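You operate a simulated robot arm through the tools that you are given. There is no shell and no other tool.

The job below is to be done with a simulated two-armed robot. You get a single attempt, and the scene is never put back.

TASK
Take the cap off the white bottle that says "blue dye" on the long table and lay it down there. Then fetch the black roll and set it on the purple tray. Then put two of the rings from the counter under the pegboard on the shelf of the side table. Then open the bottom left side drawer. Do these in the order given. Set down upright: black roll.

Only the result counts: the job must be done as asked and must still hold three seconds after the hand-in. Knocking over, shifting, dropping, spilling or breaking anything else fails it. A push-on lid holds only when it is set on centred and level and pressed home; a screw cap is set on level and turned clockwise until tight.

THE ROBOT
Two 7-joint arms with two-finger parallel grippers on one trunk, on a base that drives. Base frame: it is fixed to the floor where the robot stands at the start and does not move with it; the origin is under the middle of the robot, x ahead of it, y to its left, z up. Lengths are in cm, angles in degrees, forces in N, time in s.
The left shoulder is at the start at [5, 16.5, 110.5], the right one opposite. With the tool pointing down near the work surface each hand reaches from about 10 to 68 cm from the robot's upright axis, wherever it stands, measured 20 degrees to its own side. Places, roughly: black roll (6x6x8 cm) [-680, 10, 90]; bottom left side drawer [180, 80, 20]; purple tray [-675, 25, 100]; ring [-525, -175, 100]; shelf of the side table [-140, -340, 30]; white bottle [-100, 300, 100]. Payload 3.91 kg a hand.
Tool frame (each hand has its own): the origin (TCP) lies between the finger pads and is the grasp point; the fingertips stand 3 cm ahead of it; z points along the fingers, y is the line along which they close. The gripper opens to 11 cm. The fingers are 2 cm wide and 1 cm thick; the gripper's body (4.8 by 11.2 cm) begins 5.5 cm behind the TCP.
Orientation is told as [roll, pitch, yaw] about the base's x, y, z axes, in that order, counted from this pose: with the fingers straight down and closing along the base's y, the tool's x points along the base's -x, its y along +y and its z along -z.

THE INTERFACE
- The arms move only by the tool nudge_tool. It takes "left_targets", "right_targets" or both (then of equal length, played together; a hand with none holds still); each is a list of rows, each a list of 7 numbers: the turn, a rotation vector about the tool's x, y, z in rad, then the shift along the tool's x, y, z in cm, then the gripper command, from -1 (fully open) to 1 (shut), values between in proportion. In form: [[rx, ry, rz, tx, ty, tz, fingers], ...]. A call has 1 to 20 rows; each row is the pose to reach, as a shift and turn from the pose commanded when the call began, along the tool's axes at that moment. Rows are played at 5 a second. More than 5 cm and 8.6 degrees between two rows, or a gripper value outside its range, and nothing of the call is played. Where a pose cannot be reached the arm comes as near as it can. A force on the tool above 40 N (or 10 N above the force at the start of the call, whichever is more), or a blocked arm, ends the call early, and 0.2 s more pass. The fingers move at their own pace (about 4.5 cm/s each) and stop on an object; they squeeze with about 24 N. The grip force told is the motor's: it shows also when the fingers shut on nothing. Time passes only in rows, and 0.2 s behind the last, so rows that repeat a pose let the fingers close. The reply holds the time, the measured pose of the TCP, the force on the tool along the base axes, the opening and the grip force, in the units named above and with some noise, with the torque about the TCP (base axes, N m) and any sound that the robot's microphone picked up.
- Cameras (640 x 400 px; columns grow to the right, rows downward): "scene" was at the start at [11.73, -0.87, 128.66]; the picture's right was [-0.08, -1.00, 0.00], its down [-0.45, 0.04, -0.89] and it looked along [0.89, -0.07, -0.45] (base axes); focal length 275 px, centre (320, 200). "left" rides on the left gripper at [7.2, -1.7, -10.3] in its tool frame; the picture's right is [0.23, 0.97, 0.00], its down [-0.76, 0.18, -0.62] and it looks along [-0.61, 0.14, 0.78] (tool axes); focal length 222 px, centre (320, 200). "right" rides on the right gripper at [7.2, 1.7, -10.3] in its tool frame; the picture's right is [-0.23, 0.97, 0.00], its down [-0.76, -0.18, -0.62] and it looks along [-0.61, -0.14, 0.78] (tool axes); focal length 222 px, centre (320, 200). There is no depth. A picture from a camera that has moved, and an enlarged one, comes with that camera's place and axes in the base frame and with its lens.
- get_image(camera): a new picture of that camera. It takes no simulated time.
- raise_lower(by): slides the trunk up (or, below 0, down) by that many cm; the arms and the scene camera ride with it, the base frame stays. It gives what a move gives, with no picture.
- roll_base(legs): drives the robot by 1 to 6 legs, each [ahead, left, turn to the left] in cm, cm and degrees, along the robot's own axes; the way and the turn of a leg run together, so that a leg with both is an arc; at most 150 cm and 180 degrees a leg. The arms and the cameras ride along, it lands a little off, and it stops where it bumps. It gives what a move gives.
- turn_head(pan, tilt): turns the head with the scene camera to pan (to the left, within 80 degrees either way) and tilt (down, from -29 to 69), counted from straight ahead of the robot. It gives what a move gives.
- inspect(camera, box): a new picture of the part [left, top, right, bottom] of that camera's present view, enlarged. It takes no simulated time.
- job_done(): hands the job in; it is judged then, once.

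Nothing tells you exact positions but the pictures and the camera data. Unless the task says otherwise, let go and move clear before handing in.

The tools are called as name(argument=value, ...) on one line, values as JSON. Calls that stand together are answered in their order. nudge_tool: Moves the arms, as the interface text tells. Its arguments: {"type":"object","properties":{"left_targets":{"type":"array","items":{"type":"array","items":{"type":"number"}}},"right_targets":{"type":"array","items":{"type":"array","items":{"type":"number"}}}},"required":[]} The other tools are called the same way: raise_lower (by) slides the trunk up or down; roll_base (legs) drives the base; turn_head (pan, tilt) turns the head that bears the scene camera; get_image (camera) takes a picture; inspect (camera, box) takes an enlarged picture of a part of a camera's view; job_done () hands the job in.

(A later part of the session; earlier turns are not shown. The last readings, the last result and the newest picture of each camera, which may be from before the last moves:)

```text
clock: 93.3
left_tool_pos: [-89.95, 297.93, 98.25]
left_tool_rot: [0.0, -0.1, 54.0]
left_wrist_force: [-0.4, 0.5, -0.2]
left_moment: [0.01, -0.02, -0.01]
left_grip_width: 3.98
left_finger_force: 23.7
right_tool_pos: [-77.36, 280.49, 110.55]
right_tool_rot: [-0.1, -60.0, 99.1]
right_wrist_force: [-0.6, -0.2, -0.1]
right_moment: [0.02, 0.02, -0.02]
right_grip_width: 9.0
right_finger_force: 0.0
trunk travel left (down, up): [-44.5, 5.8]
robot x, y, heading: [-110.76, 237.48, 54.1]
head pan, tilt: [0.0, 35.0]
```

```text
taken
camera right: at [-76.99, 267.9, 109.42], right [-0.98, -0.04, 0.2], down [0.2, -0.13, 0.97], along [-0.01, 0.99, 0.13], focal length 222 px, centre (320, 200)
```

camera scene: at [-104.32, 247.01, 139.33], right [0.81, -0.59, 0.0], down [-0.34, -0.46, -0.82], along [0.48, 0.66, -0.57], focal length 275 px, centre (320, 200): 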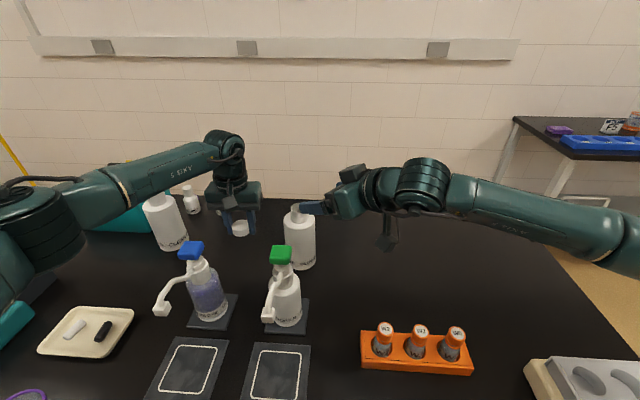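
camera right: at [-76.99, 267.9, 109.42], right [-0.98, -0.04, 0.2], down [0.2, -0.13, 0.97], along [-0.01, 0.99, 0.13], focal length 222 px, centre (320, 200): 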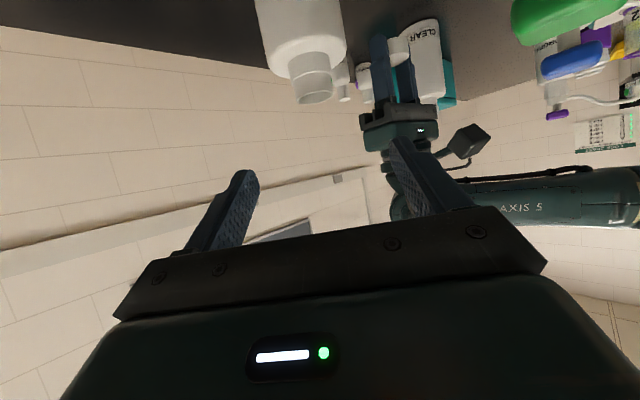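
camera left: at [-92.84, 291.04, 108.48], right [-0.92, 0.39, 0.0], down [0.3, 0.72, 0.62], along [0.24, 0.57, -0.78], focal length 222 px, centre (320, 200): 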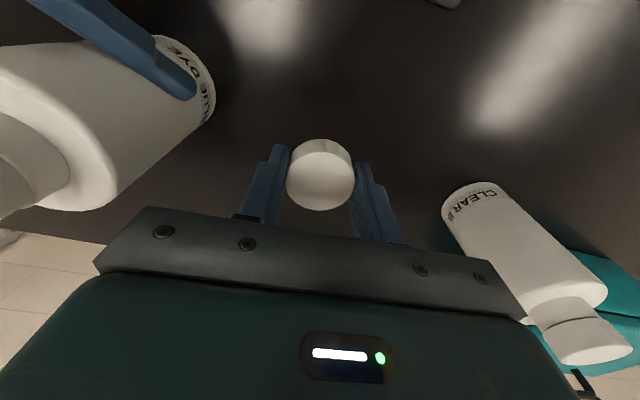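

The bottle stands alone and the right hand is clear. I'll raise the trunk 5.5 cm for clearance and lower the cap toward the table.

raise_lower(by=5.5)

nudge_tool(left_targets=[[0, 0, 0, 0, 0, 3.5, 1], [0, 0, 0, 0, 0, 7, 1], [0, 0, 0, 0, 0, 10, 1], [0, 0, 0, 0, 0, 12, 1], [0, 0, 0, 0, 0, 12, 1]])

get_image(camera="scene")

inspect(camera="scene", box=[190, 180, 310, 300])

```text
clock: 94.3
left_tool_pos: [-90.01, 297.9, 103.75]
left_tool_rot: [0.0, 0.1, 54.0]
left_wrist_force: [-0.7, 1.0, 0.1]
left_moment: [-0.01, -0.02, 0.06]
left_grip_width: 3.98
left_finger_force: 23.8
right_tool_pos: [-77.33, 280.59, 115.97]
right_tool_rot: [-0.1, -60.0, 99.2]
right_wrist_force: [0.5, 0.9, 0.3]
right_moment: [-0.02, -0.01, 0.01]
right_grip_width: 9.02
right_finger_force: 0.1
trunk travel left (down, up): [-50.0, 0.3]
robot x, y, heading: [-110.92, 237.58, 54.0]
head pan, tilt: [0.0, 35.0]
```

```text
clock: 95.5
left_tool_pos: [-89.94, 297.75, 91.57]
left_tool_rot: [0.1, -0.1, 54.1]
left_wrist_force: [0.4, -0.7, -0.4]
left_moment: [-0.01, 0.0, 0.01]
left_grip_width: 3.97
left_finger_force: 23.5
right_tool_pos: [-77.26, 280.52, 116.11]
right_tool_rot: [-0.1, -60.0, 99.1]
right_wrist_force: [0.1, -0.4, 0.5]
right_moment: [0.03, 0.01, 0.02]
right_grip_width: 9.0
right_finger_force: 0.1
trunk travel left (down, up): [-50.0, 0.3]
robot x, y, heading: [-110.73, 237.49, 53.9]
head pan, tilt: [0.0, 35.0]
```

```text
taken
camera scene: at [-104.29, 247.02, 144.84], right [0.81, -0.59, 0.0], down [-0.34, -0.46, -0.82], along [0.48, 0.66, -0.57], focal length 275 px, centre (320, 200)
```

scene: 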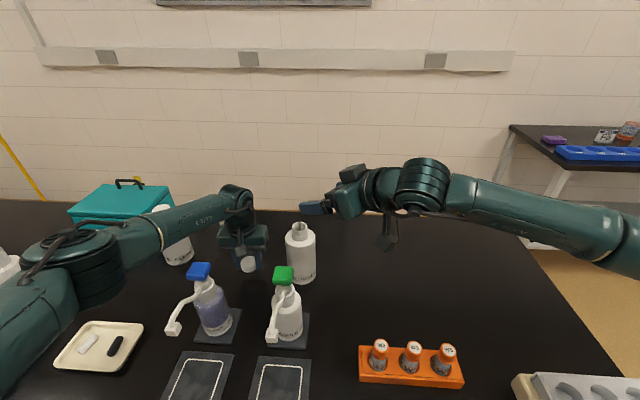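

```text
3.33 times, centred on (250, 240) of scene
camera zoom: at [-104.29, 247.02, 144.84], right [0.81, -0.59, 0.0], down [-0.34, -0.46, -0.82], along [0.48, 0.66, -0.57], focal length 916 px, centre (553, 67)
```

zoom: 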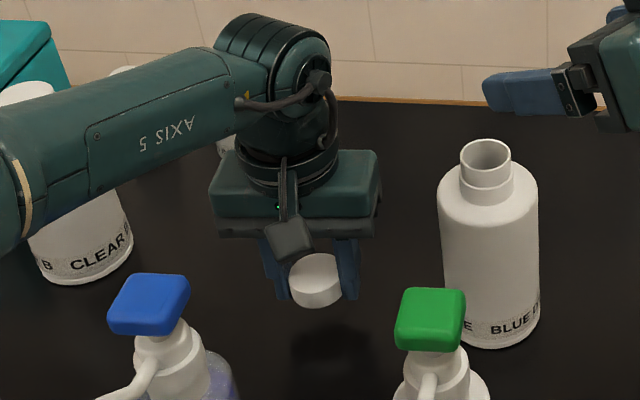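

The cap is just above the table, near the fingertips' level. I'll lower in small steps, watching the force for contact.

nudge_tool(left_targets=[[0, 0, 0, 0, 0, 0.6, 1], [0, 0, 0, 0, 0, 1.2, 1], [0, 0, 0, 0, 0, 1.6, 1], [0, 0, 0, 0, 0, 1.6, 1]])

inspect(camera="scene", box=[190, 200, 310, 300])

```text
clock: 96.5
left_tool_pos: [-89.94, 297.83, 89.99]
left_tool_rot: [0.0, 0.0, 54.0]
left_wrist_force: [0.0, 0.1, 0.2]
left_moment: [0.01, 0.0, 0.0]
left_grip_width: 4.0
left_finger_force: 23.7
right_tool_pos: [-77.24, 280.57, 116.1]
right_tool_rot: [0.0, -60.0, 99.2]
right_wrist_force: [0.4, 0.0, -0.5]
right_moment: [0.01, 0.0, -0.04]
right_grip_width: 9.05
right_finger_force: 0.1
trunk travel left (down, up): [-50.0, 0.3]
robot x, y, heading: [-110.94, 237.38, 54.0]
head pan, tilt: [0.0, 35.0]
```

```text
4.00 times, centred on (250, 250) of scene
camera zoom: at [-104.29, 247.02, 144.84], right [0.81, -0.59, 0.0], down [-0.34, -0.46, -0.82], along [0.48, 0.66, -0.57], focal length 1099 px, centre (600, 0)
```

zoom: 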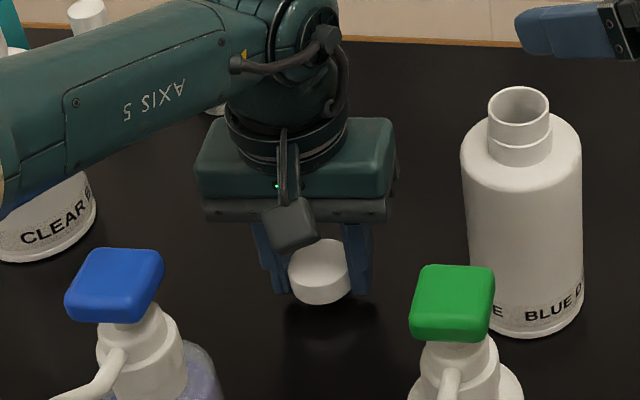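

nudge_tool(left_targets=[[0, 0, 0, 0, 0, 0.2, 1], [0, 0, 0, 0, 0, 0.4, 1], [0, 0, 0, 0, 0, 0.5, 1]])

nudge_tool(left_targets=[[0, 0, 0, 0, 0, 0.1, 1], [0, 0, 0, 0, 0, 0.2, 1], [0, 0, 0, 0, 0, 0.3, 1]])

```text
clock: 97.3
left_tool_pos: [-89.9, 297.87, 89.73]
left_tool_rot: [0.0, 0.0, 54.0]
left_wrist_force: [0.1, 0.1, -0.5]
left_moment: [0.02, 0.04, 0.0]
left_grip_width: 3.98
left_finger_force: 23.9
right_tool_pos: [-77.2, 280.57, 116.0]
right_tool_rot: [-0.1, -60.1, 99.1]
right_wrist_force: [-1.3, 0.2, 0.7]
right_moment: [-0.01, -0.02, -0.03]
right_grip_width: 9.0
right_finger_force: 0.1
trunk travel left (down, up): [-50.0, 0.3]
robot x, y, heading: [-110.71, 237.46, 53.9]
head pan, tilt: [0.0, 35.0]
```

```text
clock: 98.1
left_tool_pos: [-89.99, 297.75, 89.46]
left_tool_rot: [-0.1, 0.0, 54.1]
left_wrist_force: [-0.3, 0.1, -0.9]
left_moment: [0.0, -0.01, -0.01]
left_grip_width: 3.98
left_finger_force: 24.2
right_tool_pos: [-77.39, 280.48, 115.93]
right_tool_rot: [-0.2, -60.0, 99.0]
right_wrist_force: [0.3, -0.3, -0.3]
right_moment: [0.01, 0.01, -0.01]
right_grip_width: 9.01
right_finger_force: 0.2
trunk travel left (down, up): [-50.0, 0.3]
robot x, y, heading: [-110.45, 237.47, 54.0]
head pan, tilt: [0.0, 35.0]
```

No contact yet; I'll keep going in small steps.

nudge_tool(left_targets=[[0, 0, 0, 0, 0, 0.15, 1], [0, 0, 0, 0, 0, 0.3, 1], [0, 0, 0, 0, 0, 0.4, 1]])

inspect(camera="scene", box=[190, 200, 310, 300])

```text
clock: 98.9
left_tool_pos: [-89.91, 297.69, 89.01]
left_tool_rot: [0.0, 0.0, 54.0]
left_wrist_force: [0.7, -0.2, -0.3]
left_moment: [-0.04, 0.0, 0.01]
left_grip_width: 3.97
left_finger_force: 23.8
right_tool_pos: [-77.45, 280.55, 116.03]
right_tool_rot: [-0.1, -60.0, 99.0]
right_wrist_force: [-0.2, -0.6, -0.2]
right_moment: [0.03, -0.02, 0.02]
right_grip_width: 9.01
right_finger_force: 0.1
trunk travel left (down, up): [-50.0, 0.3]
robot x, y, heading: [-110.65, 237.47, 53.9]
head pan, tilt: [0.0, 35.0]
```

```text
4.00 times, centred on (250, 250) of scene
camera zoom: at [-104.28, 247.02, 144.84], right [0.81, -0.59, 0.0], down [-0.34, -0.46, -0.82], along [0.48, 0.66, -0.57], focal length 1099 px, centre (600, 0)
```

zoom: 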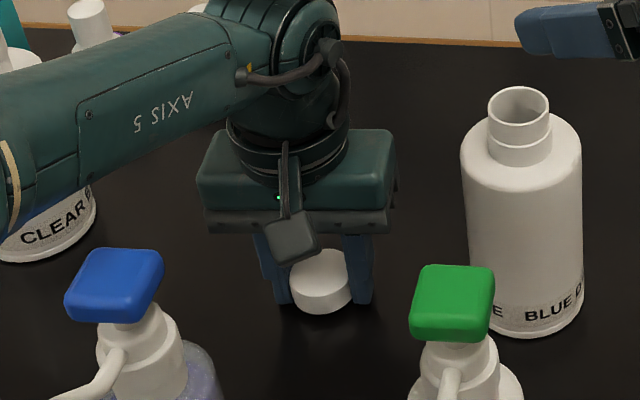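

nudge_tool(left_targets=[[0, 0, 0, 0, 0, 0.1, 1], [0, 0, 0, 0, 0, 0.2, 1], [0, 0, 0, 0, 0, 0.3, 1]])

nudge_tool(left_targets=[[0, 0, 0, 0, 0, 0.1, 1], [0, 0, 0, 0, 0, 0.2, 1]])

```text
clock: 99.7
left_tool_pos: [-89.96, 297.85, 88.9]
left_tool_rot: [0.1, -0.3, 54.0]
left_wrist_force: [-1.1, -1.0, 14.2]
left_moment: [-0.23, 0.0, 0.08]
left_grip_width: 3.98
left_finger_force: 24.3
right_tool_pos: [-77.42, 280.29, 116.15]
right_tool_rot: [-0.1, -60.1, 99.2]
right_wrist_force: [0.0, -0.4, 0.1]
right_moment: [0.0, -0.01, -0.03]
right_grip_width: 9.0
right_finger_force: 0.1
trunk travel left (down, up): [-50.0, 0.3]
robot x, y, heading: [-111.0, 237.67, 53.9]
head pan, tilt: [0.0, 35.0]
```

```text
clock: 100.3
left_tool_pos: [-89.94, 297.85, 89.01]
left_tool_rot: [0.0, -0.4, 53.9]
left_wrist_force: [-4.2, -0.6, 30.5]
left_moment: [-0.56, -0.08, -0.21]
left_grip_width: 3.99
left_finger_force: 24.2
right_tool_pos: [-77.42, 280.29, 116.33]
right_tool_rot: [-0.3, -60.2, 99.3]
right_wrist_force: [0.8, 0.5, -0.5]
right_moment: [0.0, 0.0, 0.01]
right_grip_width: 9.03
right_finger_force: 0.1
trunk travel left (down, up): [-50.0, 0.3]
robot x, y, heading: [-110.69, 237.46, 54.2]
head pan, tilt: [0.0, 35.0]
```

Contact at TCP z≈89, so the table top is at z≈86. I'll back off the pressure, open gently and rise straight up.

nudge_tool(left_targets=[[0, 0, 0, 0, 0, -0.3, 1], [0, 0, 0, 0, 0, -0.35, 0.2], [0, 0, 0, 0, 0, -0.35, 0], [0, 0, 0, 0, 0, -0.35, -0.2], [0, 0, 0, 0, 0, -0.35, -0.2], [0, 0, 0, 0, 0, -1.5, -0.2], [0, 0, 0, 0, 0, -4, -0.2], [0, 0, 0, 0, 0, -8, -0.2], [0, 0, 0, 0, 0, -12, -0.2], [0, 0, 0, 0, 0, -16, -0.2], [0, 0, 0, 0, 0, -20, -0.2], [0, 0, 0, 0, 0, -24, -0.2]])

get_image(camera="scene")

inspect(camera="scene", box=[190, 200, 330, 330])

```text
clock: 102.9
left_tool_pos: [-89.96, 297.69, 112.82]
left_tool_rot: [0.1, 0.0, 54.1]
left_wrist_force: [-0.9, -0.4, 0.0]
left_moment: [0.01, -0.01, 0.0]
left_grip_width: 6.61
left_finger_force: 0.1
right_tool_pos: [-77.33, 280.47, 115.99]
right_tool_rot: [0.0, -59.9, 99.1]
right_wrist_force: [-0.2, -0.1, 1.0]
right_moment: [0.0, -0.06, 0.01]
right_grip_width: 9.01
right_finger_force: 0.0
trunk travel left (down, up): [-50.0, 0.3]
robot x, y, heading: [-110.67, 237.52, 54.0]
head pan, tilt: [0.0, 35.0]
```

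```text
taken
camera scene: at [-104.29, 246.96, 144.84], right [0.81, -0.59, 0.0], down [-0.34, -0.46, -0.82], along [0.48, 0.66, -0.57], focal length 275 px, centre (320, 200)
```

scene: 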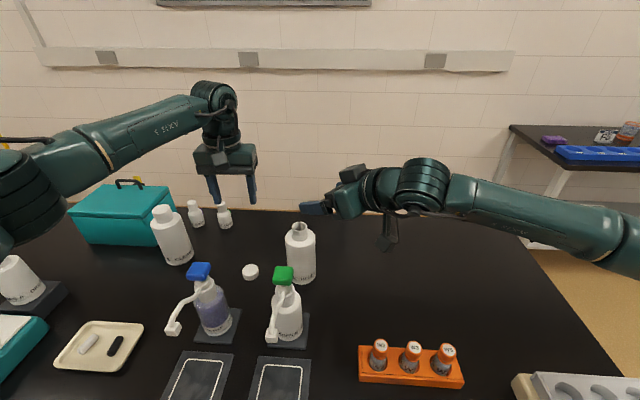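

```text
3.08 times, centred on (260, 265) of scene
camera zoom: at [-104.29, 246.96, 144.84], right [0.81, -0.59, 0.0], down [-0.34, -0.46, -0.82], along [0.48, 0.66, -0.57], focal length 846 px, centre (505, 0)
```

zoom: 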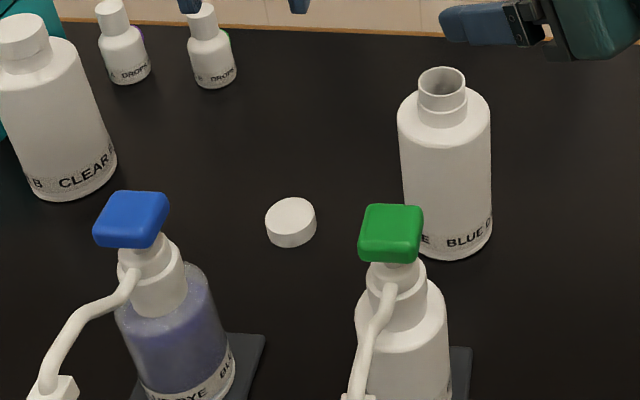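

The cap lies flat on the table and the bottle stands open and undisturbed. Next I'll lift the hands higher, back away from the table and fold the arms for the drive to the black roll.

nudge_tool(left_targets=[[0, 0, 0, 0, 0, -4, -0.2], [0, 0, 0, 0, 0, -8, -0.2]], right_targets=[[0, 0, 0, -3.4, 0, -2, -0.64], [0, 0, 0, -6.8, 0, -4, -0.64]])

roll_base(legs=[[-50, 0, 0]])

get_image(camera="scene")

```text
clock: 103.5
left_tool_pos: [-90.09, 297.86, 120.67]
left_tool_rot: [0.1, -0.1, 54.1]
left_wrist_force: [0.0, 0.2, 0.0]
left_moment: [-0.02, 0.02, 0.01]
left_grip_width: 6.6
left_finger_force: 0.1
right_tool_pos: [-77.38, 280.26, 124.01]
right_tool_rot: [0.0, -60.0, 99.2]
right_wrist_force: [0.4, 0.3, -0.2]
right_moment: [0.03, -0.01, 0.01]
right_grip_width: 9.04
right_finger_force: 0.1
trunk travel left (down, up): [-50.0, 0.3]
robot x, y, heading: [-111.07, 237.6, 54.1]
head pan, tilt: [0.0, 35.0]
```

```text
clock: 106.4
left_tool_pos: [-118.8, 257.68, 120.71]
left_tool_rot: [0.0, 0.0, 53.5]
left_wrist_force: [0.5, -0.5, 0.3]
left_moment: [-0.02, 0.02, 0.0]
left_grip_width: 6.62
left_finger_force: 0.0
right_tool_pos: [-106.29, 240.34, 123.99]
right_tool_rot: [-0.1, -60.0, 98.7]
right_wrist_force: [-0.4, 0.4, 0.5]
right_moment: [-0.02, 0.03, -0.03]
right_grip_width: 9.02
right_finger_force: 0.1
trunk travel left (down, up): [-50.0, 0.3]
robot x, y, heading: [-139.89, 197.66, 53.7]
head pan, tilt: [0.0, 35.0]
```

```text
taken
camera scene: at [-133.35, 207.1, 144.84], right [0.81, -0.59, 0.0], down [-0.34, -0.46, -0.82], along [0.49, 0.66, -0.57], focal length 275 px, centre (320, 200)
```

scene: 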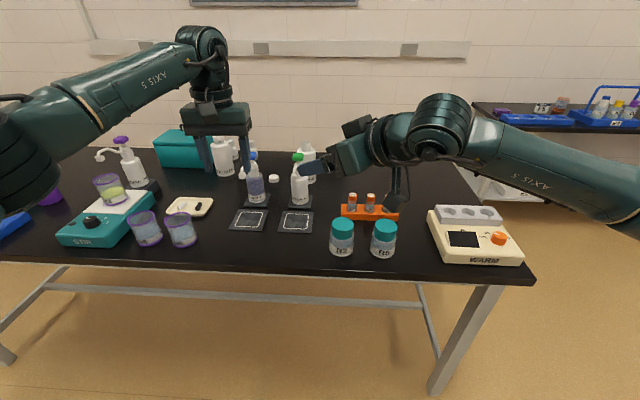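

The long table shows only the intended change. I'll back off a little more and fold both arms close to the body.

roll_base(legs=[[-30, 0, 0]])

nudge_tool(left_targets=[[0, 0, 0, 3.5, -0.5, 0, -0.2], [0, 0, 0, 7, -1, 0, -0.2], [0, 0, 0, 10.5, -1.5, 0, -0.2], [0, 0, 0, 14, -2, 0, -0.2], [0, 0, 0, 17.5, -2.5, 0, -0.2], [0, 0, 0, 21, -3, 0, -0.2], [0, 0, 0, 24.5, -3.5, 0, -0.2], [0, 0, 0, 28, -4, 0, -0.2]], right_targets=[[0, 0.131, 0, 1.56, 0.82, -2.7, -0.64], [0, 0.262, 0, 3.1, 1.65, -5.4, -0.64], [0, 0.393, 0, 4.7, 2.5, -8.1, -0.64], [0, 0.524, 0, 6.25, 3.3, -10.8, -0.64], [0, 0.655, 0, 7.8, 4.1, -13.5, -0.64], [0, 0.786, 0, 9.4, 4.95, -16.2, -0.64], [0, 0.917, 0, 10.9, 5.8, -18.9, -0.64], [0, 1.047, 0, 12.5, 6.6, -21.65, -0.64]])

nudge_tool(right_targets=[[0, 0, 0.131, 0, 0, 0, -0.64], [0, 0, 0.262, 0, 0, 0, -0.64], [0, 0, 0.393, 0, 0, 0, -0.64], [0, 0, 0.524, 0, 0, 0, -0.64], [0, 0, 0.655, 0, 0, 0, -0.64], [0, 0, 0.786, 0, 0, 0, -0.64]])

get_image(camera="scene")

```text
clock: 108.4
left_tool_pos: [-136.99, 233.66, 120.77]
left_tool_rot: [0.0, 0.1, 54.0]
left_wrist_force: [0.6, -0.1, -0.1]
left_moment: [0.0, -0.01, 0.0]
left_grip_width: 6.64
left_finger_force: 0.0
right_tool_pos: [-124.33, 216.15, 123.93]
right_tool_rot: [-0.1, -60.1, 99.1]
right_wrist_force: [-0.3, -0.5, -0.2]
right_moment: [0.0, -0.02, 0.0]
right_grip_width: 8.99
right_finger_force: 0.1
trunk travel left (down, up): [-50.0, 0.3]
robot x, y, heading: [-158.15, 173.38, 53.9]
head pan, tilt: [0.0, 35.0]
```

```text
clock: 110.2
left_tool_pos: [-150.25, 208.5, 120.76]
left_tool_rot: [0.1, 0.0, 54.2]
left_wrist_force: [-0.1, 0.0, 0.4]
left_moment: [0.02, -0.02, -0.01]
left_grip_width: 6.61
left_finger_force: 0.0
right_tool_pos: [-126.62, 190.47, 124.03]
right_tool_rot: [-0.2, 0.1, 99.0]
right_wrist_force: [-0.2, 0.0, 0.7]
right_moment: [0.03, 0.0, 0.01]
right_grip_width: 9.01
right_finger_force: 0.1
trunk travel left (down, up): [-50.0, 0.3]
robot x, y, heading: [-157.71, 173.72, 54.2]
head pan, tilt: [0.0, 35.0]
```

```text
clock: 111.6
left_tool_pos: [-150.15, 208.55, 120.83]
left_tool_rot: [-0.1, 0.0, 54.1]
left_wrist_force: [0.7, -0.2, -0.4]
left_moment: [0.0, 0.02, 0.0]
left_grip_width: 6.62
left_finger_force: 0.0
right_tool_pos: [-126.79, 190.39, 123.95]
right_tool_rot: [0.1, 0.0, 53.9]
right_wrist_force: [0.1, 0.1, 0.9]
right_moment: [0.04, -0.01, -0.02]
right_grip_width: 9.0
right_finger_force: 0.0
trunk travel left (down, up): [-50.0, 0.3]
robot x, y, heading: [-157.57, 173.38, 54.4]
head pan, tilt: [0.0, 35.0]
```

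```text
taken
camera scene: at [-151.13, 182.86, 144.84], right [0.81, -0.59, 0.0], down [-0.34, -0.46, -0.82], along [0.48, 0.66, -0.57], focal length 275 px, centre (320, 200)
```

scene: 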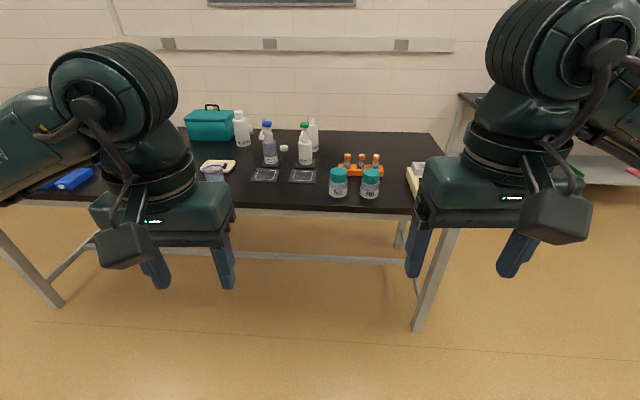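

Arms are folded. I'll turn left to look along the aisle toward the far wall.

roll_base(legs=[[0, 0, 90]])

turn_head(pan=0, tilt=15)

get_image(camera="scene")

turn_head(pan=50, tilt=15)

get_image(camera="scene")

```text
clock: 115.8
left_tool_pos: [-192.49, 182.16, 120.84]
left_tool_rot: [0.0, 0.0, 141.9]
left_wrist_force: [-0.4, -0.4, 0.1]
left_moment: [0.0, 0.01, 0.0]
left_grip_width: 6.59
left_finger_force: 0.0
right_tool_pos: [-173.61, 204.94, 123.97]
right_tool_rot: [0.1, 0.0, 141.9]
right_wrist_force: [0.1, 0.2, -0.3]
right_moment: [0.04, -0.02, 0.0]
right_grip_width: 9.04
right_finger_force: 0.1
trunk travel left (down, up): [-50.0, 0.3]
robot x, y, heading: [-157.8, 173.45, 142.1]
head pan, tilt: [0.0, 35.0]
```

```text
clock: 116.6
left_tool_pos: [-192.45, 182.21, 120.82]
left_tool_rot: [-0.1, 0.1, 141.8]
left_wrist_force: [-0.7, -0.5, 0.1]
left_moment: [-0.01, -0.01, -0.01]
left_grip_width: 6.6
left_finger_force: 0.1
right_tool_pos: [-173.48, 204.97, 123.94]
right_tool_rot: [-0.1, -0.1, 141.9]
right_wrist_force: [-0.2, 1.0, 0.7]
right_moment: [-0.04, -0.01, 0.03]
right_grip_width: 9.0
right_finger_force: 0.1
trunk travel left (down, up): [-50.0, 0.3]
robot x, y, heading: [-157.56, 173.69, 141.9]
head pan, tilt: [0.0, 15.0]
```

```text
taken
camera scene: at [-167.69, 180.93, 148.03], right [0.62, 0.79, 0.0], down [0.2, -0.16, -0.97], along [-0.76, 0.6, -0.26], focal length 275 px, centre (320, 200)
```

scene: 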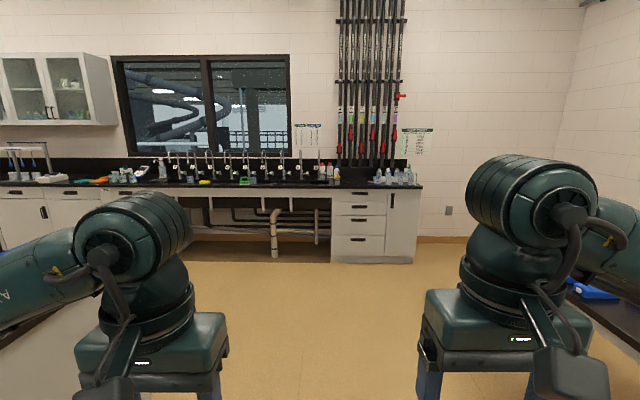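

```text
clock: 117.8
left_tool_pos: [-192.54, 182.17, 120.78]
left_tool_rot: [0.0, -0.1, 141.9]
left_wrist_force: [-0.1, -0.3, -0.3]
left_moment: [0.0, -0.01, -0.01]
left_grip_width: 6.62
left_finger_force: 0.1
right_tool_pos: [-173.66, 204.91, 123.94]
right_tool_rot: [0.0, -0.1, 141.9]
right_wrist_force: [-0.7, 0.2, -0.7]
right_moment: [-0.01, -0.01, 0.03]
right_grip_width: 9.04
right_finger_force: 0.2
trunk travel left (down, up): [-50.0, 0.3]
robot x, y, heading: [-157.84, 173.51, 142.0]
head pan, tilt: [50.0, 15.0]
```

```text
taken
camera scene: at [-169.47, 173.24, 148.04], right [-0.21, 0.98, 0.0], down [0.25, 0.05, -0.97], along [-0.95, -0.2, -0.26], focal length 275 px, centre (320, 200)
```

scene: 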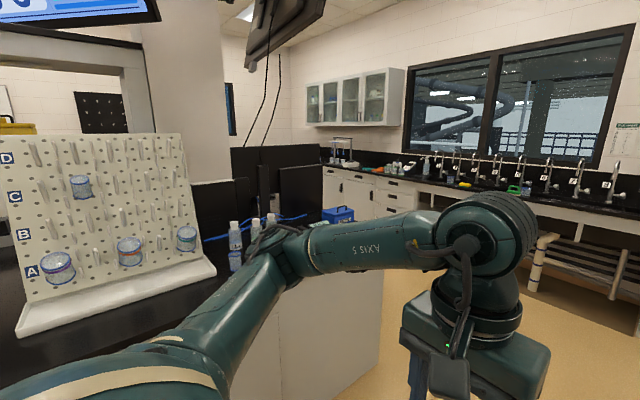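

The aisle ahead is clear, and the island ends near the left. I'll drive about 2 m down the aisle, then look left past the island's end.

roll_base(legs=[[0, 0, 2], [104, 0, 0], [100, 0, 0]])

turn_head(pan=45, tilt=15)

get_image(camera="scene")

turn_head(pan=80, tilt=15)

get_image(camera="scene")

```text
clock: 128.3
left_tool_pos: [-357.78, 302.5, 120.86]
left_tool_rot: [0.0, -0.1, 143.3]
left_wrist_force: [0.2, -1.1, 0.4]
left_moment: [0.01, -0.01, 0.0]
left_grip_width: 6.59
left_finger_force: 0.1
right_tool_pos: [-339.33, 325.82, 123.99]
right_tool_rot: [0.0, 0.0, 143.3]
right_wrist_force: [-0.2, -0.6, -0.7]
right_moment: [0.02, 0.01, -0.02]
right_grip_width: 9.04
right_finger_force: 0.2
trunk travel left (down, up): [-50.0, 0.3]
robot x, y, heading: [-322.69, 294.38, 143.2]
head pan, tilt: [50.0, 15.0]
```

```text
clock: 129.0
left_tool_pos: [-357.75, 302.46, 120.83]
left_tool_rot: [0.0, 0.0, 143.1]
left_wrist_force: [-0.3, 0.1, -0.4]
left_moment: [0.0, -0.02, 0.04]
left_grip_width: 6.62
left_finger_force: 0.1
right_tool_pos: [-339.3, 325.67, 123.86]
right_tool_rot: [0.0, 0.0, 143.2]
right_wrist_force: [0.2, -0.5, 0.1]
right_moment: [-0.02, -0.01, -0.02]
right_grip_width: 9.01
right_finger_force: 0.1
trunk travel left (down, up): [-50.0, 0.3]
robot x, y, heading: [-322.89, 294.56, 143.3]
head pan, tilt: [45.0, 15.0]
```

```text
taken
camera scene: at [-334.62, 294.87, 148.04], right [-0.14, 0.99, 0.0], down [0.26, 0.04, -0.97], along [-0.96, -0.14, -0.26], focal length 275 px, centre (320, 200)
```

scene: 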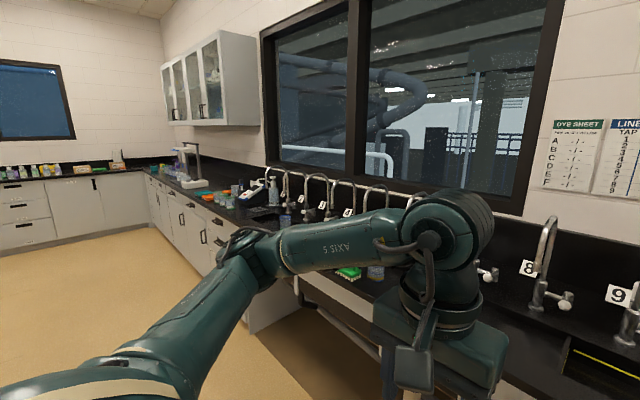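

```text
clock: 130.0
left_tool_pos: [-357.76, 302.47, 120.94]
left_tool_rot: [-0.1, 0.0, 143.2]
left_wrist_force: [-1.1, -0.1, -0.1]
left_moment: [0.01, -0.02, 0.02]
left_grip_width: 6.57
left_finger_force: 0.1
right_tool_pos: [-339.19, 325.73, 124.02]
right_tool_rot: [-0.1, 0.0, 143.3]
right_wrist_force: [-0.2, -0.5, -0.1]
right_moment: [-0.04, -0.01, -0.05]
right_grip_width: 9.03
right_finger_force: 0.0
trunk travel left (down, up): [-50.0, 0.3]
robot x, y, heading: [-322.67, 295.0, 143.3]
head pan, tilt: [80.0, 15.0]
```

```text
taken
camera scene: at [-332.18, 289.82, 148.04], right [-0.69, 0.73, 0.0], down [0.19, 0.18, -0.97], along [-0.7, -0.66, -0.26], focal length 275 px, centre (320, 200)
```

scene: 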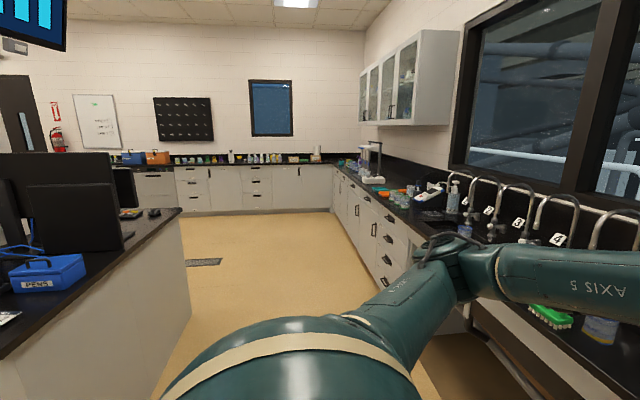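

The way past the island's end is clear. The far wall has a black pegboard with a counter, and the wall counter runs along the right. I'll turn left and drive down.

roll_base(legs=[[0, 0, 91.5], [100, 0, 0], [100, 0, 0]])

turn_head(pan=-10, tilt=20)

get_image(camera="scene")

turn_head(pan=-45, tilt=20)

get_image(camera="scene")

```text
clock: 143.9
left_tool_pos: [-440.28, 94.2, 120.77]
left_tool_rot: [0.0, -0.1, -123.5]
left_wrist_force: [-0.2, 0.1, -0.4]
left_moment: [0.01, -0.02, -0.01]
left_grip_width: 6.59
left_finger_force: 0.0
right_tool_pos: [-464.62, 111.43, 123.97]
right_tool_rot: [0.0, 0.0, -123.6]
right_wrist_force: [0.2, 0.0, 1.2]
right_moment: [0.02, 0.0, 0.02]
right_grip_width: 9.02
right_finger_force: 0.0
trunk travel left (down, up): [-50.0, 0.3]
robot x, y, heading: [-434.18, 129.63, -123.2]
head pan, tilt: [80.0, 15.0]
```

```text
clock: 145.5
left_tool_pos: [-440.35, 94.26, 120.88]
left_tool_rot: [0.0, 0.0, -123.5]
left_wrist_force: [-0.3, -0.4, -0.4]
left_moment: [-0.01, 0.0, -0.01]
left_grip_width: 6.62
left_finger_force: 0.1
right_tool_pos: [-464.49, 111.35, 123.99]
right_tool_rot: [0.0, 0.0, -123.5]
right_wrist_force: [0.5, -0.5, -0.6]
right_moment: [-0.01, 0.01, 0.01]
right_grip_width: 9.04
right_finger_force: 0.0
trunk travel left (down, up): [-50.0, 0.3]
robot x, y, heading: [-434.48, 129.4, -123.2]
head pan, tilt: [-10.0, 20.0]
```

```text
taken
camera scene: at [-442.72, 120.34, 147.22], right [-0.73, 0.69, 0.0], down [0.23, 0.25, -0.94], along [-0.65, -0.68, -0.34], focal length 275 px, centre (320, 200)
```

scene: 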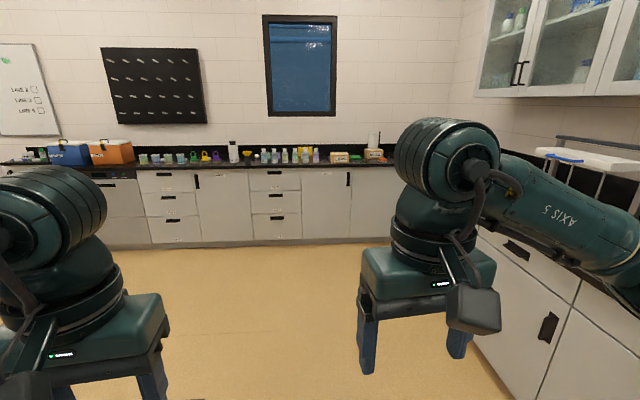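

```text
clock: 146.5
left_tool_pos: [-440.3, 94.32, 120.83]
left_tool_rot: [0.0, 0.0, -123.6]
left_wrist_force: [0.3, 0.2, -0.5]
left_moment: [0.0, -0.04, -0.02]
left_grip_width: 6.59
left_finger_force: 0.0
right_tool_pos: [-464.47, 111.49, 123.97]
right_tool_rot: [0.0, 0.0, -123.4]
right_wrist_force: [0.2, -0.1, -0.5]
right_moment: [-0.02, -0.01, 0.0]
right_grip_width: 9.01
right_finger_force: 0.0
trunk travel left (down, up): [-50.0, 0.3]
robot x, y, heading: [-434.85, 129.78, -123.1]
head pan, tilt: [-45.0, 20.0]
```

```text
taken
camera scene: at [-445.45, 125.23, 147.22], right [-0.2, 0.98, 0.0], down [0.34, 0.07, -0.94], along [-0.92, -0.19, -0.34], focal length 275 px, centre (320, 200)
```

scene: 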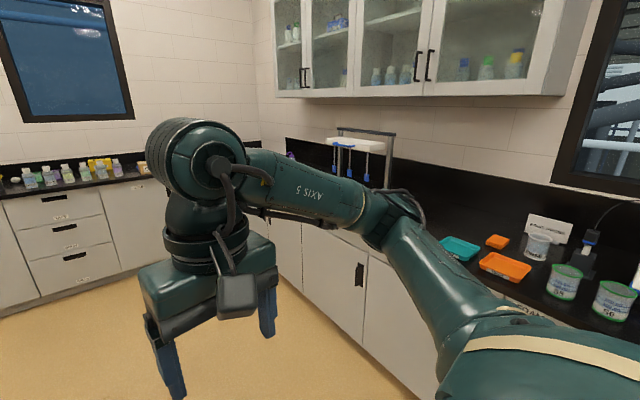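

I'm about midway down this aisle. The roll and tray should be on the right-hand counter near the corner, so I'll go 1.5 m further and turn right to face them.

roll_base(legs=[[150, 0, 0], [0, 0, -93]])

turn_head(pan=0, tilt=20)

get_image(camera="scene")

turn_head(pan=40, tilt=20)

get_image(camera="scene")

```text
clock: 157.9
left_tool_pos: [-552.34, 10.22, 120.87]
left_tool_rot: [0.1, 0.0, 144.6]
left_wrist_force: [-0.1, 0.5, 0.2]
left_moment: [0.01, 0.03, 0.01]
left_grip_width: 6.6
left_finger_force: 0.0
right_tool_pos: [-534.47, 33.85, 123.95]
right_tool_rot: [0.0, 0.1, 144.6]
right_wrist_force: [0.0, -0.7, -0.4]
right_moment: [0.01, 0.01, 0.02]
right_grip_width: 9.05
right_finger_force: 0.2
trunk travel left (down, up): [-50.0, 0.3]
robot x, y, heading: [-517.2, 3.2, 144.5]
head pan, tilt: [-45.0, 20.0]
```

```text
clock: 159.1
left_tool_pos: [-552.43, 10.21, 120.88]
left_tool_rot: [0.1, 0.1, 144.6]
left_wrist_force: [-0.4, 0.5, -0.3]
left_moment: [0.01, 0.03, 0.0]
left_grip_width: 6.63
left_finger_force: 0.0
right_tool_pos: [-534.46, 33.78, 124.06]
right_tool_rot: [0.0, 0.1, 144.6]
right_wrist_force: [0.9, 0.9, -0.3]
right_moment: [-0.01, 0.03, 0.02]
right_grip_width: 9.02
right_finger_force: 0.1
trunk travel left (down, up): [-50.0, 0.3]
robot x, y, heading: [-517.09, 2.95, 144.6]
head pan, tilt: [0.0, 20.0]
```

```text
taken
camera scene: at [-527.45, 10.08, 147.22], right [0.58, 0.82, 0.0], down [0.28, -0.2, -0.94], along [-0.77, 0.54, -0.34], focal length 275 px, centre (320, 200)
```

scene: 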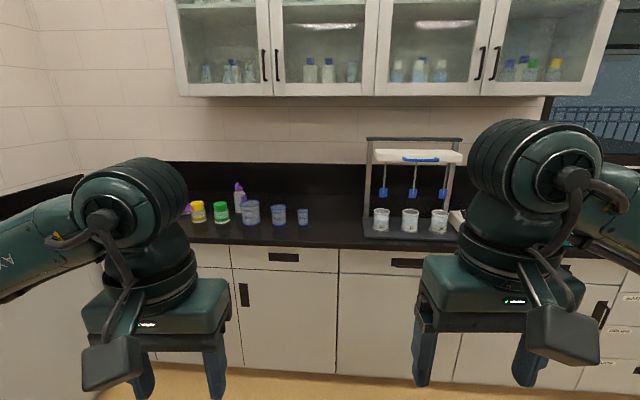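

```text
clock: 160.1
left_tool_pos: [-552.36, 10.22, 120.78]
left_tool_rot: [0.0, 0.0, 144.6]
left_wrist_force: [-0.8, -0.6, -0.5]
left_moment: [-0.02, -0.01, 0.02]
left_grip_width: 6.59
left_finger_force: 0.1
right_tool_pos: [-534.44, 33.78, 123.98]
right_tool_rot: [0.0, 0.0, 144.6]
right_wrist_force: [0.4, -0.4, 0.1]
right_moment: [-0.01, 0.01, 0.0]
right_grip_width: 9.02
right_finger_force: 0.0
trunk travel left (down, up): [-50.0, 0.3]
robot x, y, heading: [-517.17, 3.1, 144.7]
head pan, tilt: [40.0, 20.0]
```

```text
taken
camera scene: at [-529.14, 3.94, 147.22], right [-0.08, 1.0, 0.0], down [0.34, 0.03, -0.94], along [-0.94, -0.08, -0.34], focal length 275 px, centre (320, 200)
```

scene: 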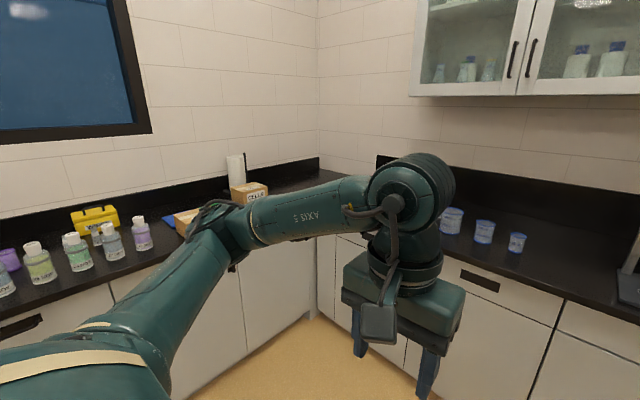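

The tray's purple corner shows behind my left arm, further left. I'll slide left about 65 cm and look again.

roll_base(legs=[[0, 65, 0]])

turn_head(pan=0, tilt=25)

get_image(camera="scene")

```text
clock: 166.3
left_tool_pos: [-590.36, -42.44, 120.82]
left_tool_rot: [0.0, 0.1, 144.1]
left_wrist_force: [-0.2, -0.1, -0.1]
left_moment: [-0.01, 0.0, -0.01]
left_grip_width: 6.62
left_finger_force: 0.1
right_tool_pos: [-572.2, -18.97, 123.98]
right_tool_rot: [0.0, 0.0, 143.9]
right_wrist_force: [0.5, 0.1, 0.0]
right_moment: [-0.01, -0.01, -0.01]
right_grip_width: 9.01
right_finger_force: 0.1
trunk travel left (down, up): [-50.0, 0.3]
robot x, y, heading: [-555.29, -49.77, 144.2]
head pan, tilt: [40.0, 20.0]
```

```text
clock: 167.4
left_tool_pos: [-590.27, -42.53, 120.91]
left_tool_rot: [-0.1, 0.0, 144.0]
left_wrist_force: [0.3, 0.0, -0.1]
left_moment: [-0.01, 0.02, 0.01]
left_grip_width: 6.6
left_finger_force: 0.0
right_tool_pos: [-572.07, -19.03, 123.9]
right_tool_rot: [0.0, 0.0, 144.0]
right_wrist_force: [0.9, -0.1, 0.7]
right_moment: [0.01, 0.04, 0.0]
right_grip_width: 9.03
right_finger_force: 0.0
trunk travel left (down, up): [-50.0, 0.3]
robot x, y, heading: [-555.4, -49.87, 144.0]
head pan, tilt: [0.0, 25.0]
```

```text
taken
camera scene: at [-565.32, -42.89, 146.41], right [0.59, 0.81, 0.0], down [0.34, -0.25, -0.91], along [-0.73, 0.53, -0.42], focal length 275 px, centre (320, 200)
```

scene: 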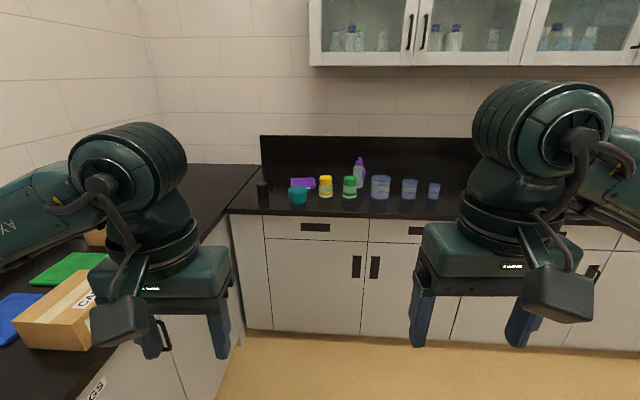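

There they are: the black roll at the left end and the purple tray behind a teal cup. I'll enlarge that area.

inspect(camera="scene", box=[235, 150, 375, 230])

```text
4.57 times, centred on (305, 190) of scene
camera zoom: at [-565.32, -42.89, 146.41], right [0.59, 0.81, 0.0], down [0.34, -0.25, -0.91], along [-0.73, 0.53, -0.42], focal length 1256 px, centre (389, 246)
```

zoom: 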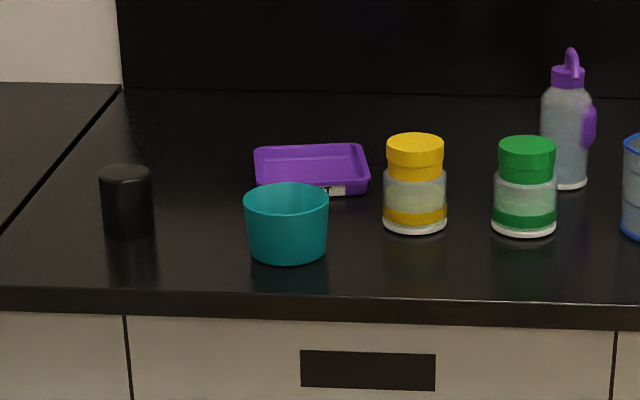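

The roll stands about 16 cm in from the counter edge and the tray is about 32 cm in, just behind the teal cup. I'll drive straight ahead to the counter, hands high.

roll_base(legs=[[100, 0, 0]])

turn_head(pan=10, tilt=40)

get_image(camera="scene")

```text
clock: 172.1
left_tool_pos: [-666.87, 12.79, 120.88]
left_tool_rot: [0.0, -0.1, 144.2]
left_wrist_force: [0.1, 0.0, 0.4]
left_moment: [0.0, 0.07, 0.01]
left_grip_width: 6.59
left_finger_force: 0.2
right_tool_pos: [-648.72, 36.13, 124.02]
right_tool_rot: [0.0, 0.1, 144.2]
right_wrist_force: [0.0, -1.3, 0.9]
right_moment: [0.03, 0.01, 0.01]
right_grip_width: 9.03
right_finger_force: 0.1
trunk travel left (down, up): [-50.0, 0.3]
robot x, y, heading: [-631.49, 5.49, 144.2]
head pan, tilt: [0.0, 25.0]
stopped in leg 1: the robot was blocked; the commanded pose is now the measured one
```

```text
clock: 172.9
left_tool_pos: [-666.98, 12.79, 120.81]
left_tool_rot: [0.1, 0.0, 144.1]
left_wrist_force: [-0.4, -0.1, -0.1]
left_moment: [0.02, 0.01, -0.02]
left_grip_width: 6.6
left_finger_force: 0.2
right_tool_pos: [-648.76, 36.23, 124.06]
right_tool_rot: [0.0, 0.0, 144.1]
right_wrist_force: [0.2, -0.7, 0.6]
right_moment: [0.0, -0.01, 0.0]
right_grip_width: 9.02
right_finger_force: 0.0
trunk travel left (down, up): [-50.0, 0.3]
robot x, y, heading: [-631.5, 5.38, 144.3]
head pan, tilt: [10.0, 40.0]
```

```text
taken
camera scene: at [-642.07, 10.68, 144.08], right [0.44, 0.9, 0.0], down [0.58, -0.28, -0.77], along [-0.69, 0.33, -0.64], focal length 275 px, centre (320, 200)
```

scene: 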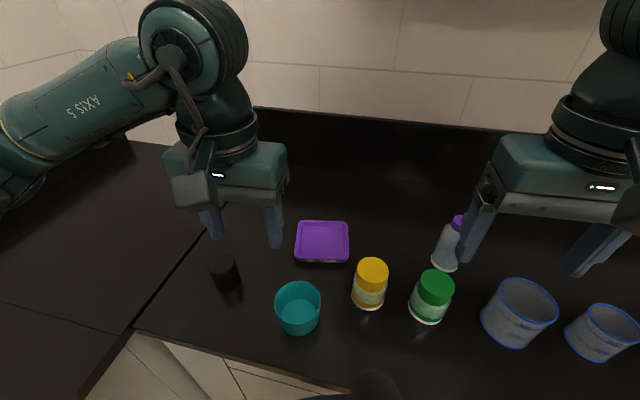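

The base met the cabinet with about 36 cm still to the counter edge, since it can't roll under this one. The roll is reachable; for the tray I'll use a tilted grasp. I'll enlarge the roll and tray.

inspect(camera="scene", box=[190, 210, 370, 340])

get_image(camera="left")

```text
3.08 times, centred on (280, 275) of scene
camera zoom: at [-642.07, 10.68, 144.08], right [0.44, 0.9, 0.0], down [0.58, -0.28, -0.77], along [-0.69, 0.33, -0.64], focal length 846 px, centre (443, -31)
```

zoom: 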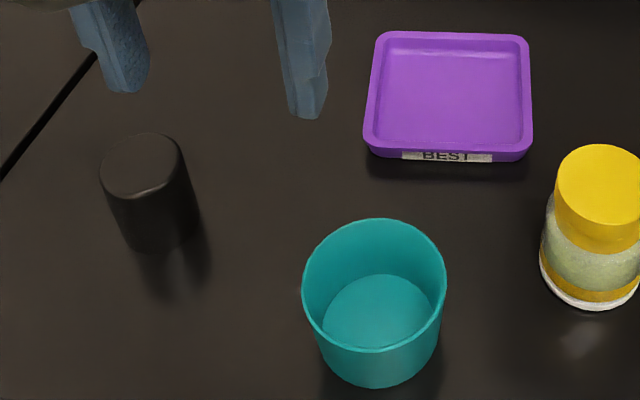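

```text
taken
camera left: at [-659.99, 9.86, 131.03], right [-0.39, -0.92, 0.0], down [-0.72, 0.3, 0.62], along [-0.58, 0.24, -0.78], focal length 222 px, centre (320, 200)
```

left: 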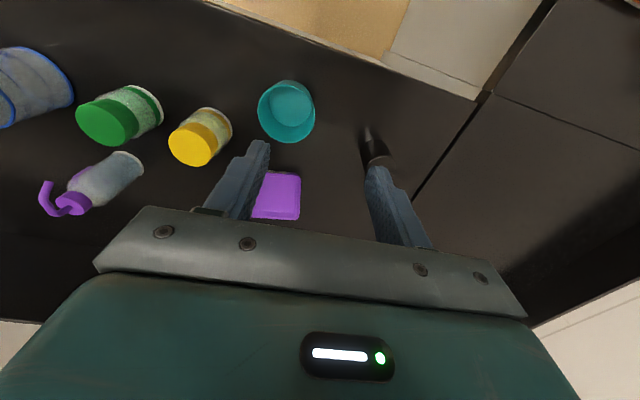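

The roll is at about 45 cm ahead and 30 cm left; the tray's centre is about 61 ahead and 10 left. Both are reachable from above. I'll lower the trunk 8 cm and bring the open left hand over the roll.

raise_lower(by=-8)

nudge_tool(left_targets=[[0, 0, 0, -2.4, 3.04, 0, -0.65], [0, 0, 0, -4.8, 6.1, 0, -0.65], [0, 0, 0, -7.2, 9.1, 0, -0.65], [0, 0, 0, -9.6, 12.2, 0, -0.65], [0, 0, 0, -11.9, 15.2, 0, -0.65], [0, 0, 0, -11.9, 15.2, 4, -0.65], [0, 0, 0, -11.9, 15.2, 8, -0.65], [0, 0, 0, -11.9, 15.2, 8, -0.65]])

get_image(camera="scene")

get_image(camera="left")

```text
clock: 174.1
left_tool_pos: [-666.86, 12.83, 112.79]
left_tool_rot: [0.0, 0.0, 144.2]
left_wrist_force: [0.5, 0.5, 0.2]
left_moment: [0.0, 0.01, 0.0]
left_grip_width: 6.6
left_finger_force: 0.0
right_tool_pos: [-648.72, 36.18, 115.93]
right_tool_rot: [0.0, 0.0, 144.0]
right_wrist_force: [0.5, 0.3, 1.0]
right_moment: [-0.01, -0.02, -0.01]
right_grip_width: 8.99
right_finger_force: 0.0
trunk travel left (down, up): [-42.0, 8.3]
robot x, y, heading: [-631.39, 5.39, 144.3]
head pan, tilt: [10.0, 40.0]
```

```text
clock: 175.9
left_tool_pos: [-685.59, 7.59, 104.7]
left_tool_rot: [0.0, 0.0, 144.1]
left_wrist_force: [0.1, -0.1, -0.7]
left_moment: [-0.01, 0.01, -0.01]
left_grip_width: 9.09
left_finger_force: 0.0
right_tool_pos: [-648.69, 36.25, 115.88]
right_tool_rot: [0.0, 0.0, 144.0]
right_wrist_force: [0.5, -0.1, 1.6]
right_moment: [0.0, 0.01, 0.0]
right_grip_width: 9.03
right_finger_force: 0.0
trunk travel left (down, up): [-42.0, 8.3]
robot x, y, heading: [-631.59, 5.3, 144.2]
head pan, tilt: [10.0, 40.0]
```

```text
taken
camera scene: at [-642.05, 10.68, 136.08], right [0.44, 0.9, 0.0], down [0.58, -0.28, -0.77], along [-0.69, 0.33, -0.64], focal length 275 px, centre (320, 200)
```

scene: 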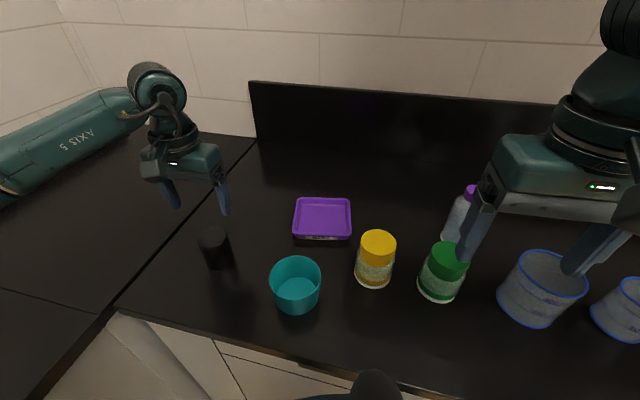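

```text
taken
camera left: at [-678.69, 4.66, 114.95], right [-0.39, -0.92, 0.0], down [-0.72, 0.3, 0.62], along [-0.58, 0.24, -0.78], focal length 222 px, centre (320, 200)
```

left: 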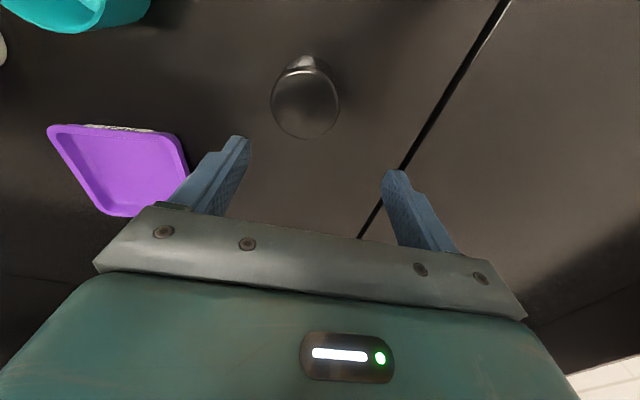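

The roll isn't quite centred in the wrist view. I'll enlarge both views to settle its position.

inspect(camera="left", box=[240, 30, 370, 160])

inspect(camera="scene", box=[150, 140, 270, 290])

```text
3.08 times, centred on (305, 95) of left
camera zoom: at [-678.69, 4.66, 114.95], right [-0.39, -0.92, 0.0], down [-0.72, 0.3, 0.62], along [-0.58, 0.24, -0.78], focal length 684 px, centre (366, 523)
```

zoom: 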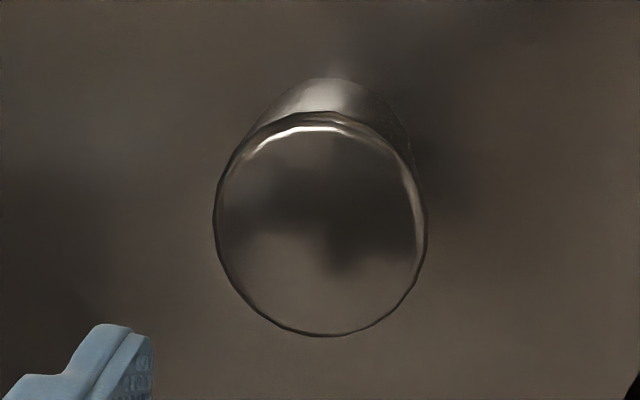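

```text
2.67 times, centred on (210, 215) of scene
camera zoom: at [-642.05, 10.68, 136.08], right [0.44, 0.9, 0.0], down [0.58, -0.28, -0.77], along [-0.69, 0.33, -0.64], focal length 733 px, centre (613, 160)
```

zoom: 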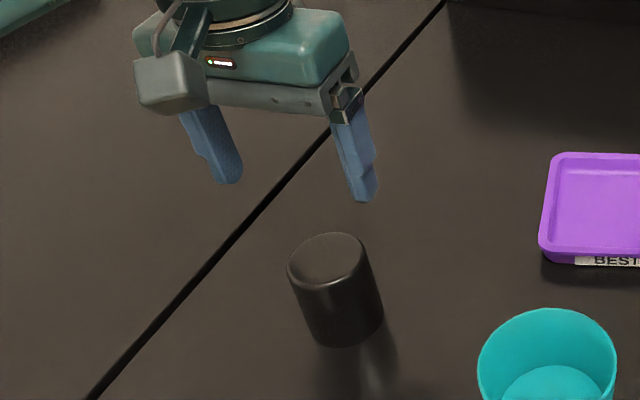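

The two views agree if this counter is higher, at about z≈90, with the roll's top near 97 at (-682.8, 7.7). I'll shift the hand 2–3 cm and confirm before descending.

nudge_tool(left_targets=[[0, 0, 0, 1.1, -0.85, 0, -0.65], [0, 0, 0, 2.2, -1.7, 0, -0.65], [0, 0, 0, 2.2, -1.7, 0, -0.65]])

get_image(camera="left")

inspect(camera="scene", box=[150, 140, 270, 290])

```text
clock: 176.7
left_tool_pos: [-682.7, 7.5, 104.64]
left_tool_rot: [0.1, 0.0, 144.3]
left_wrist_force: [-0.3, 0.3, -0.6]
left_moment: [0.03, 0.01, 0.03]
left_grip_width: 9.1
left_finger_force: 0.1
right_tool_pos: [-648.79, 36.24, 115.88]
right_tool_rot: [0.1, 0.0, 144.1]
right_wrist_force: [0.3, -0.3, 0.1]
right_moment: [-0.03, -0.03, -0.03]
right_grip_width: 9.03
right_finger_force: 0.1
trunk travel left (down, up): [-42.0, 8.3]
robot x, y, heading: [-631.98, 5.12, 144.3]
head pan, tilt: [10.0, 40.0]
```

```text
taken
camera left: at [-675.87, 4.61, 114.89], right [-0.39, -0.92, 0.0], down [-0.72, 0.3, 0.62], along [-0.58, 0.24, -0.78], focal length 222 px, centre (320, 200)
```

left: 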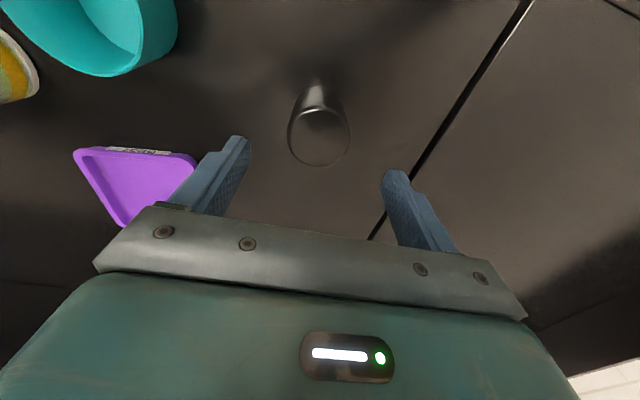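

```text
2.67 times, centred on (210, 215) of scene
camera zoom: at [-642.06, 10.67, 136.08], right [0.44, 0.9, 0.0], down [0.58, -0.28, -0.77], along [-0.69, 0.33, -0.64], focal length 733 px, centre (613, 160)
```

zoom: 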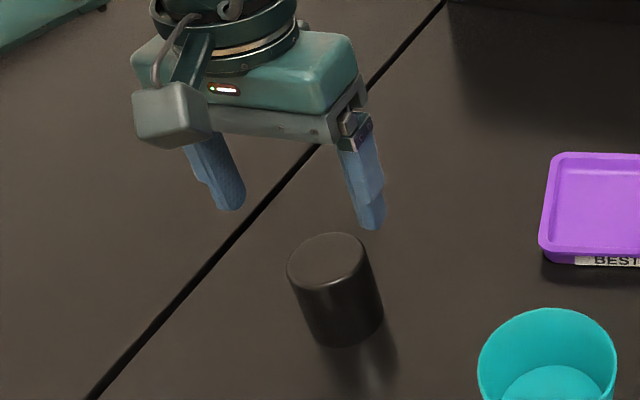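

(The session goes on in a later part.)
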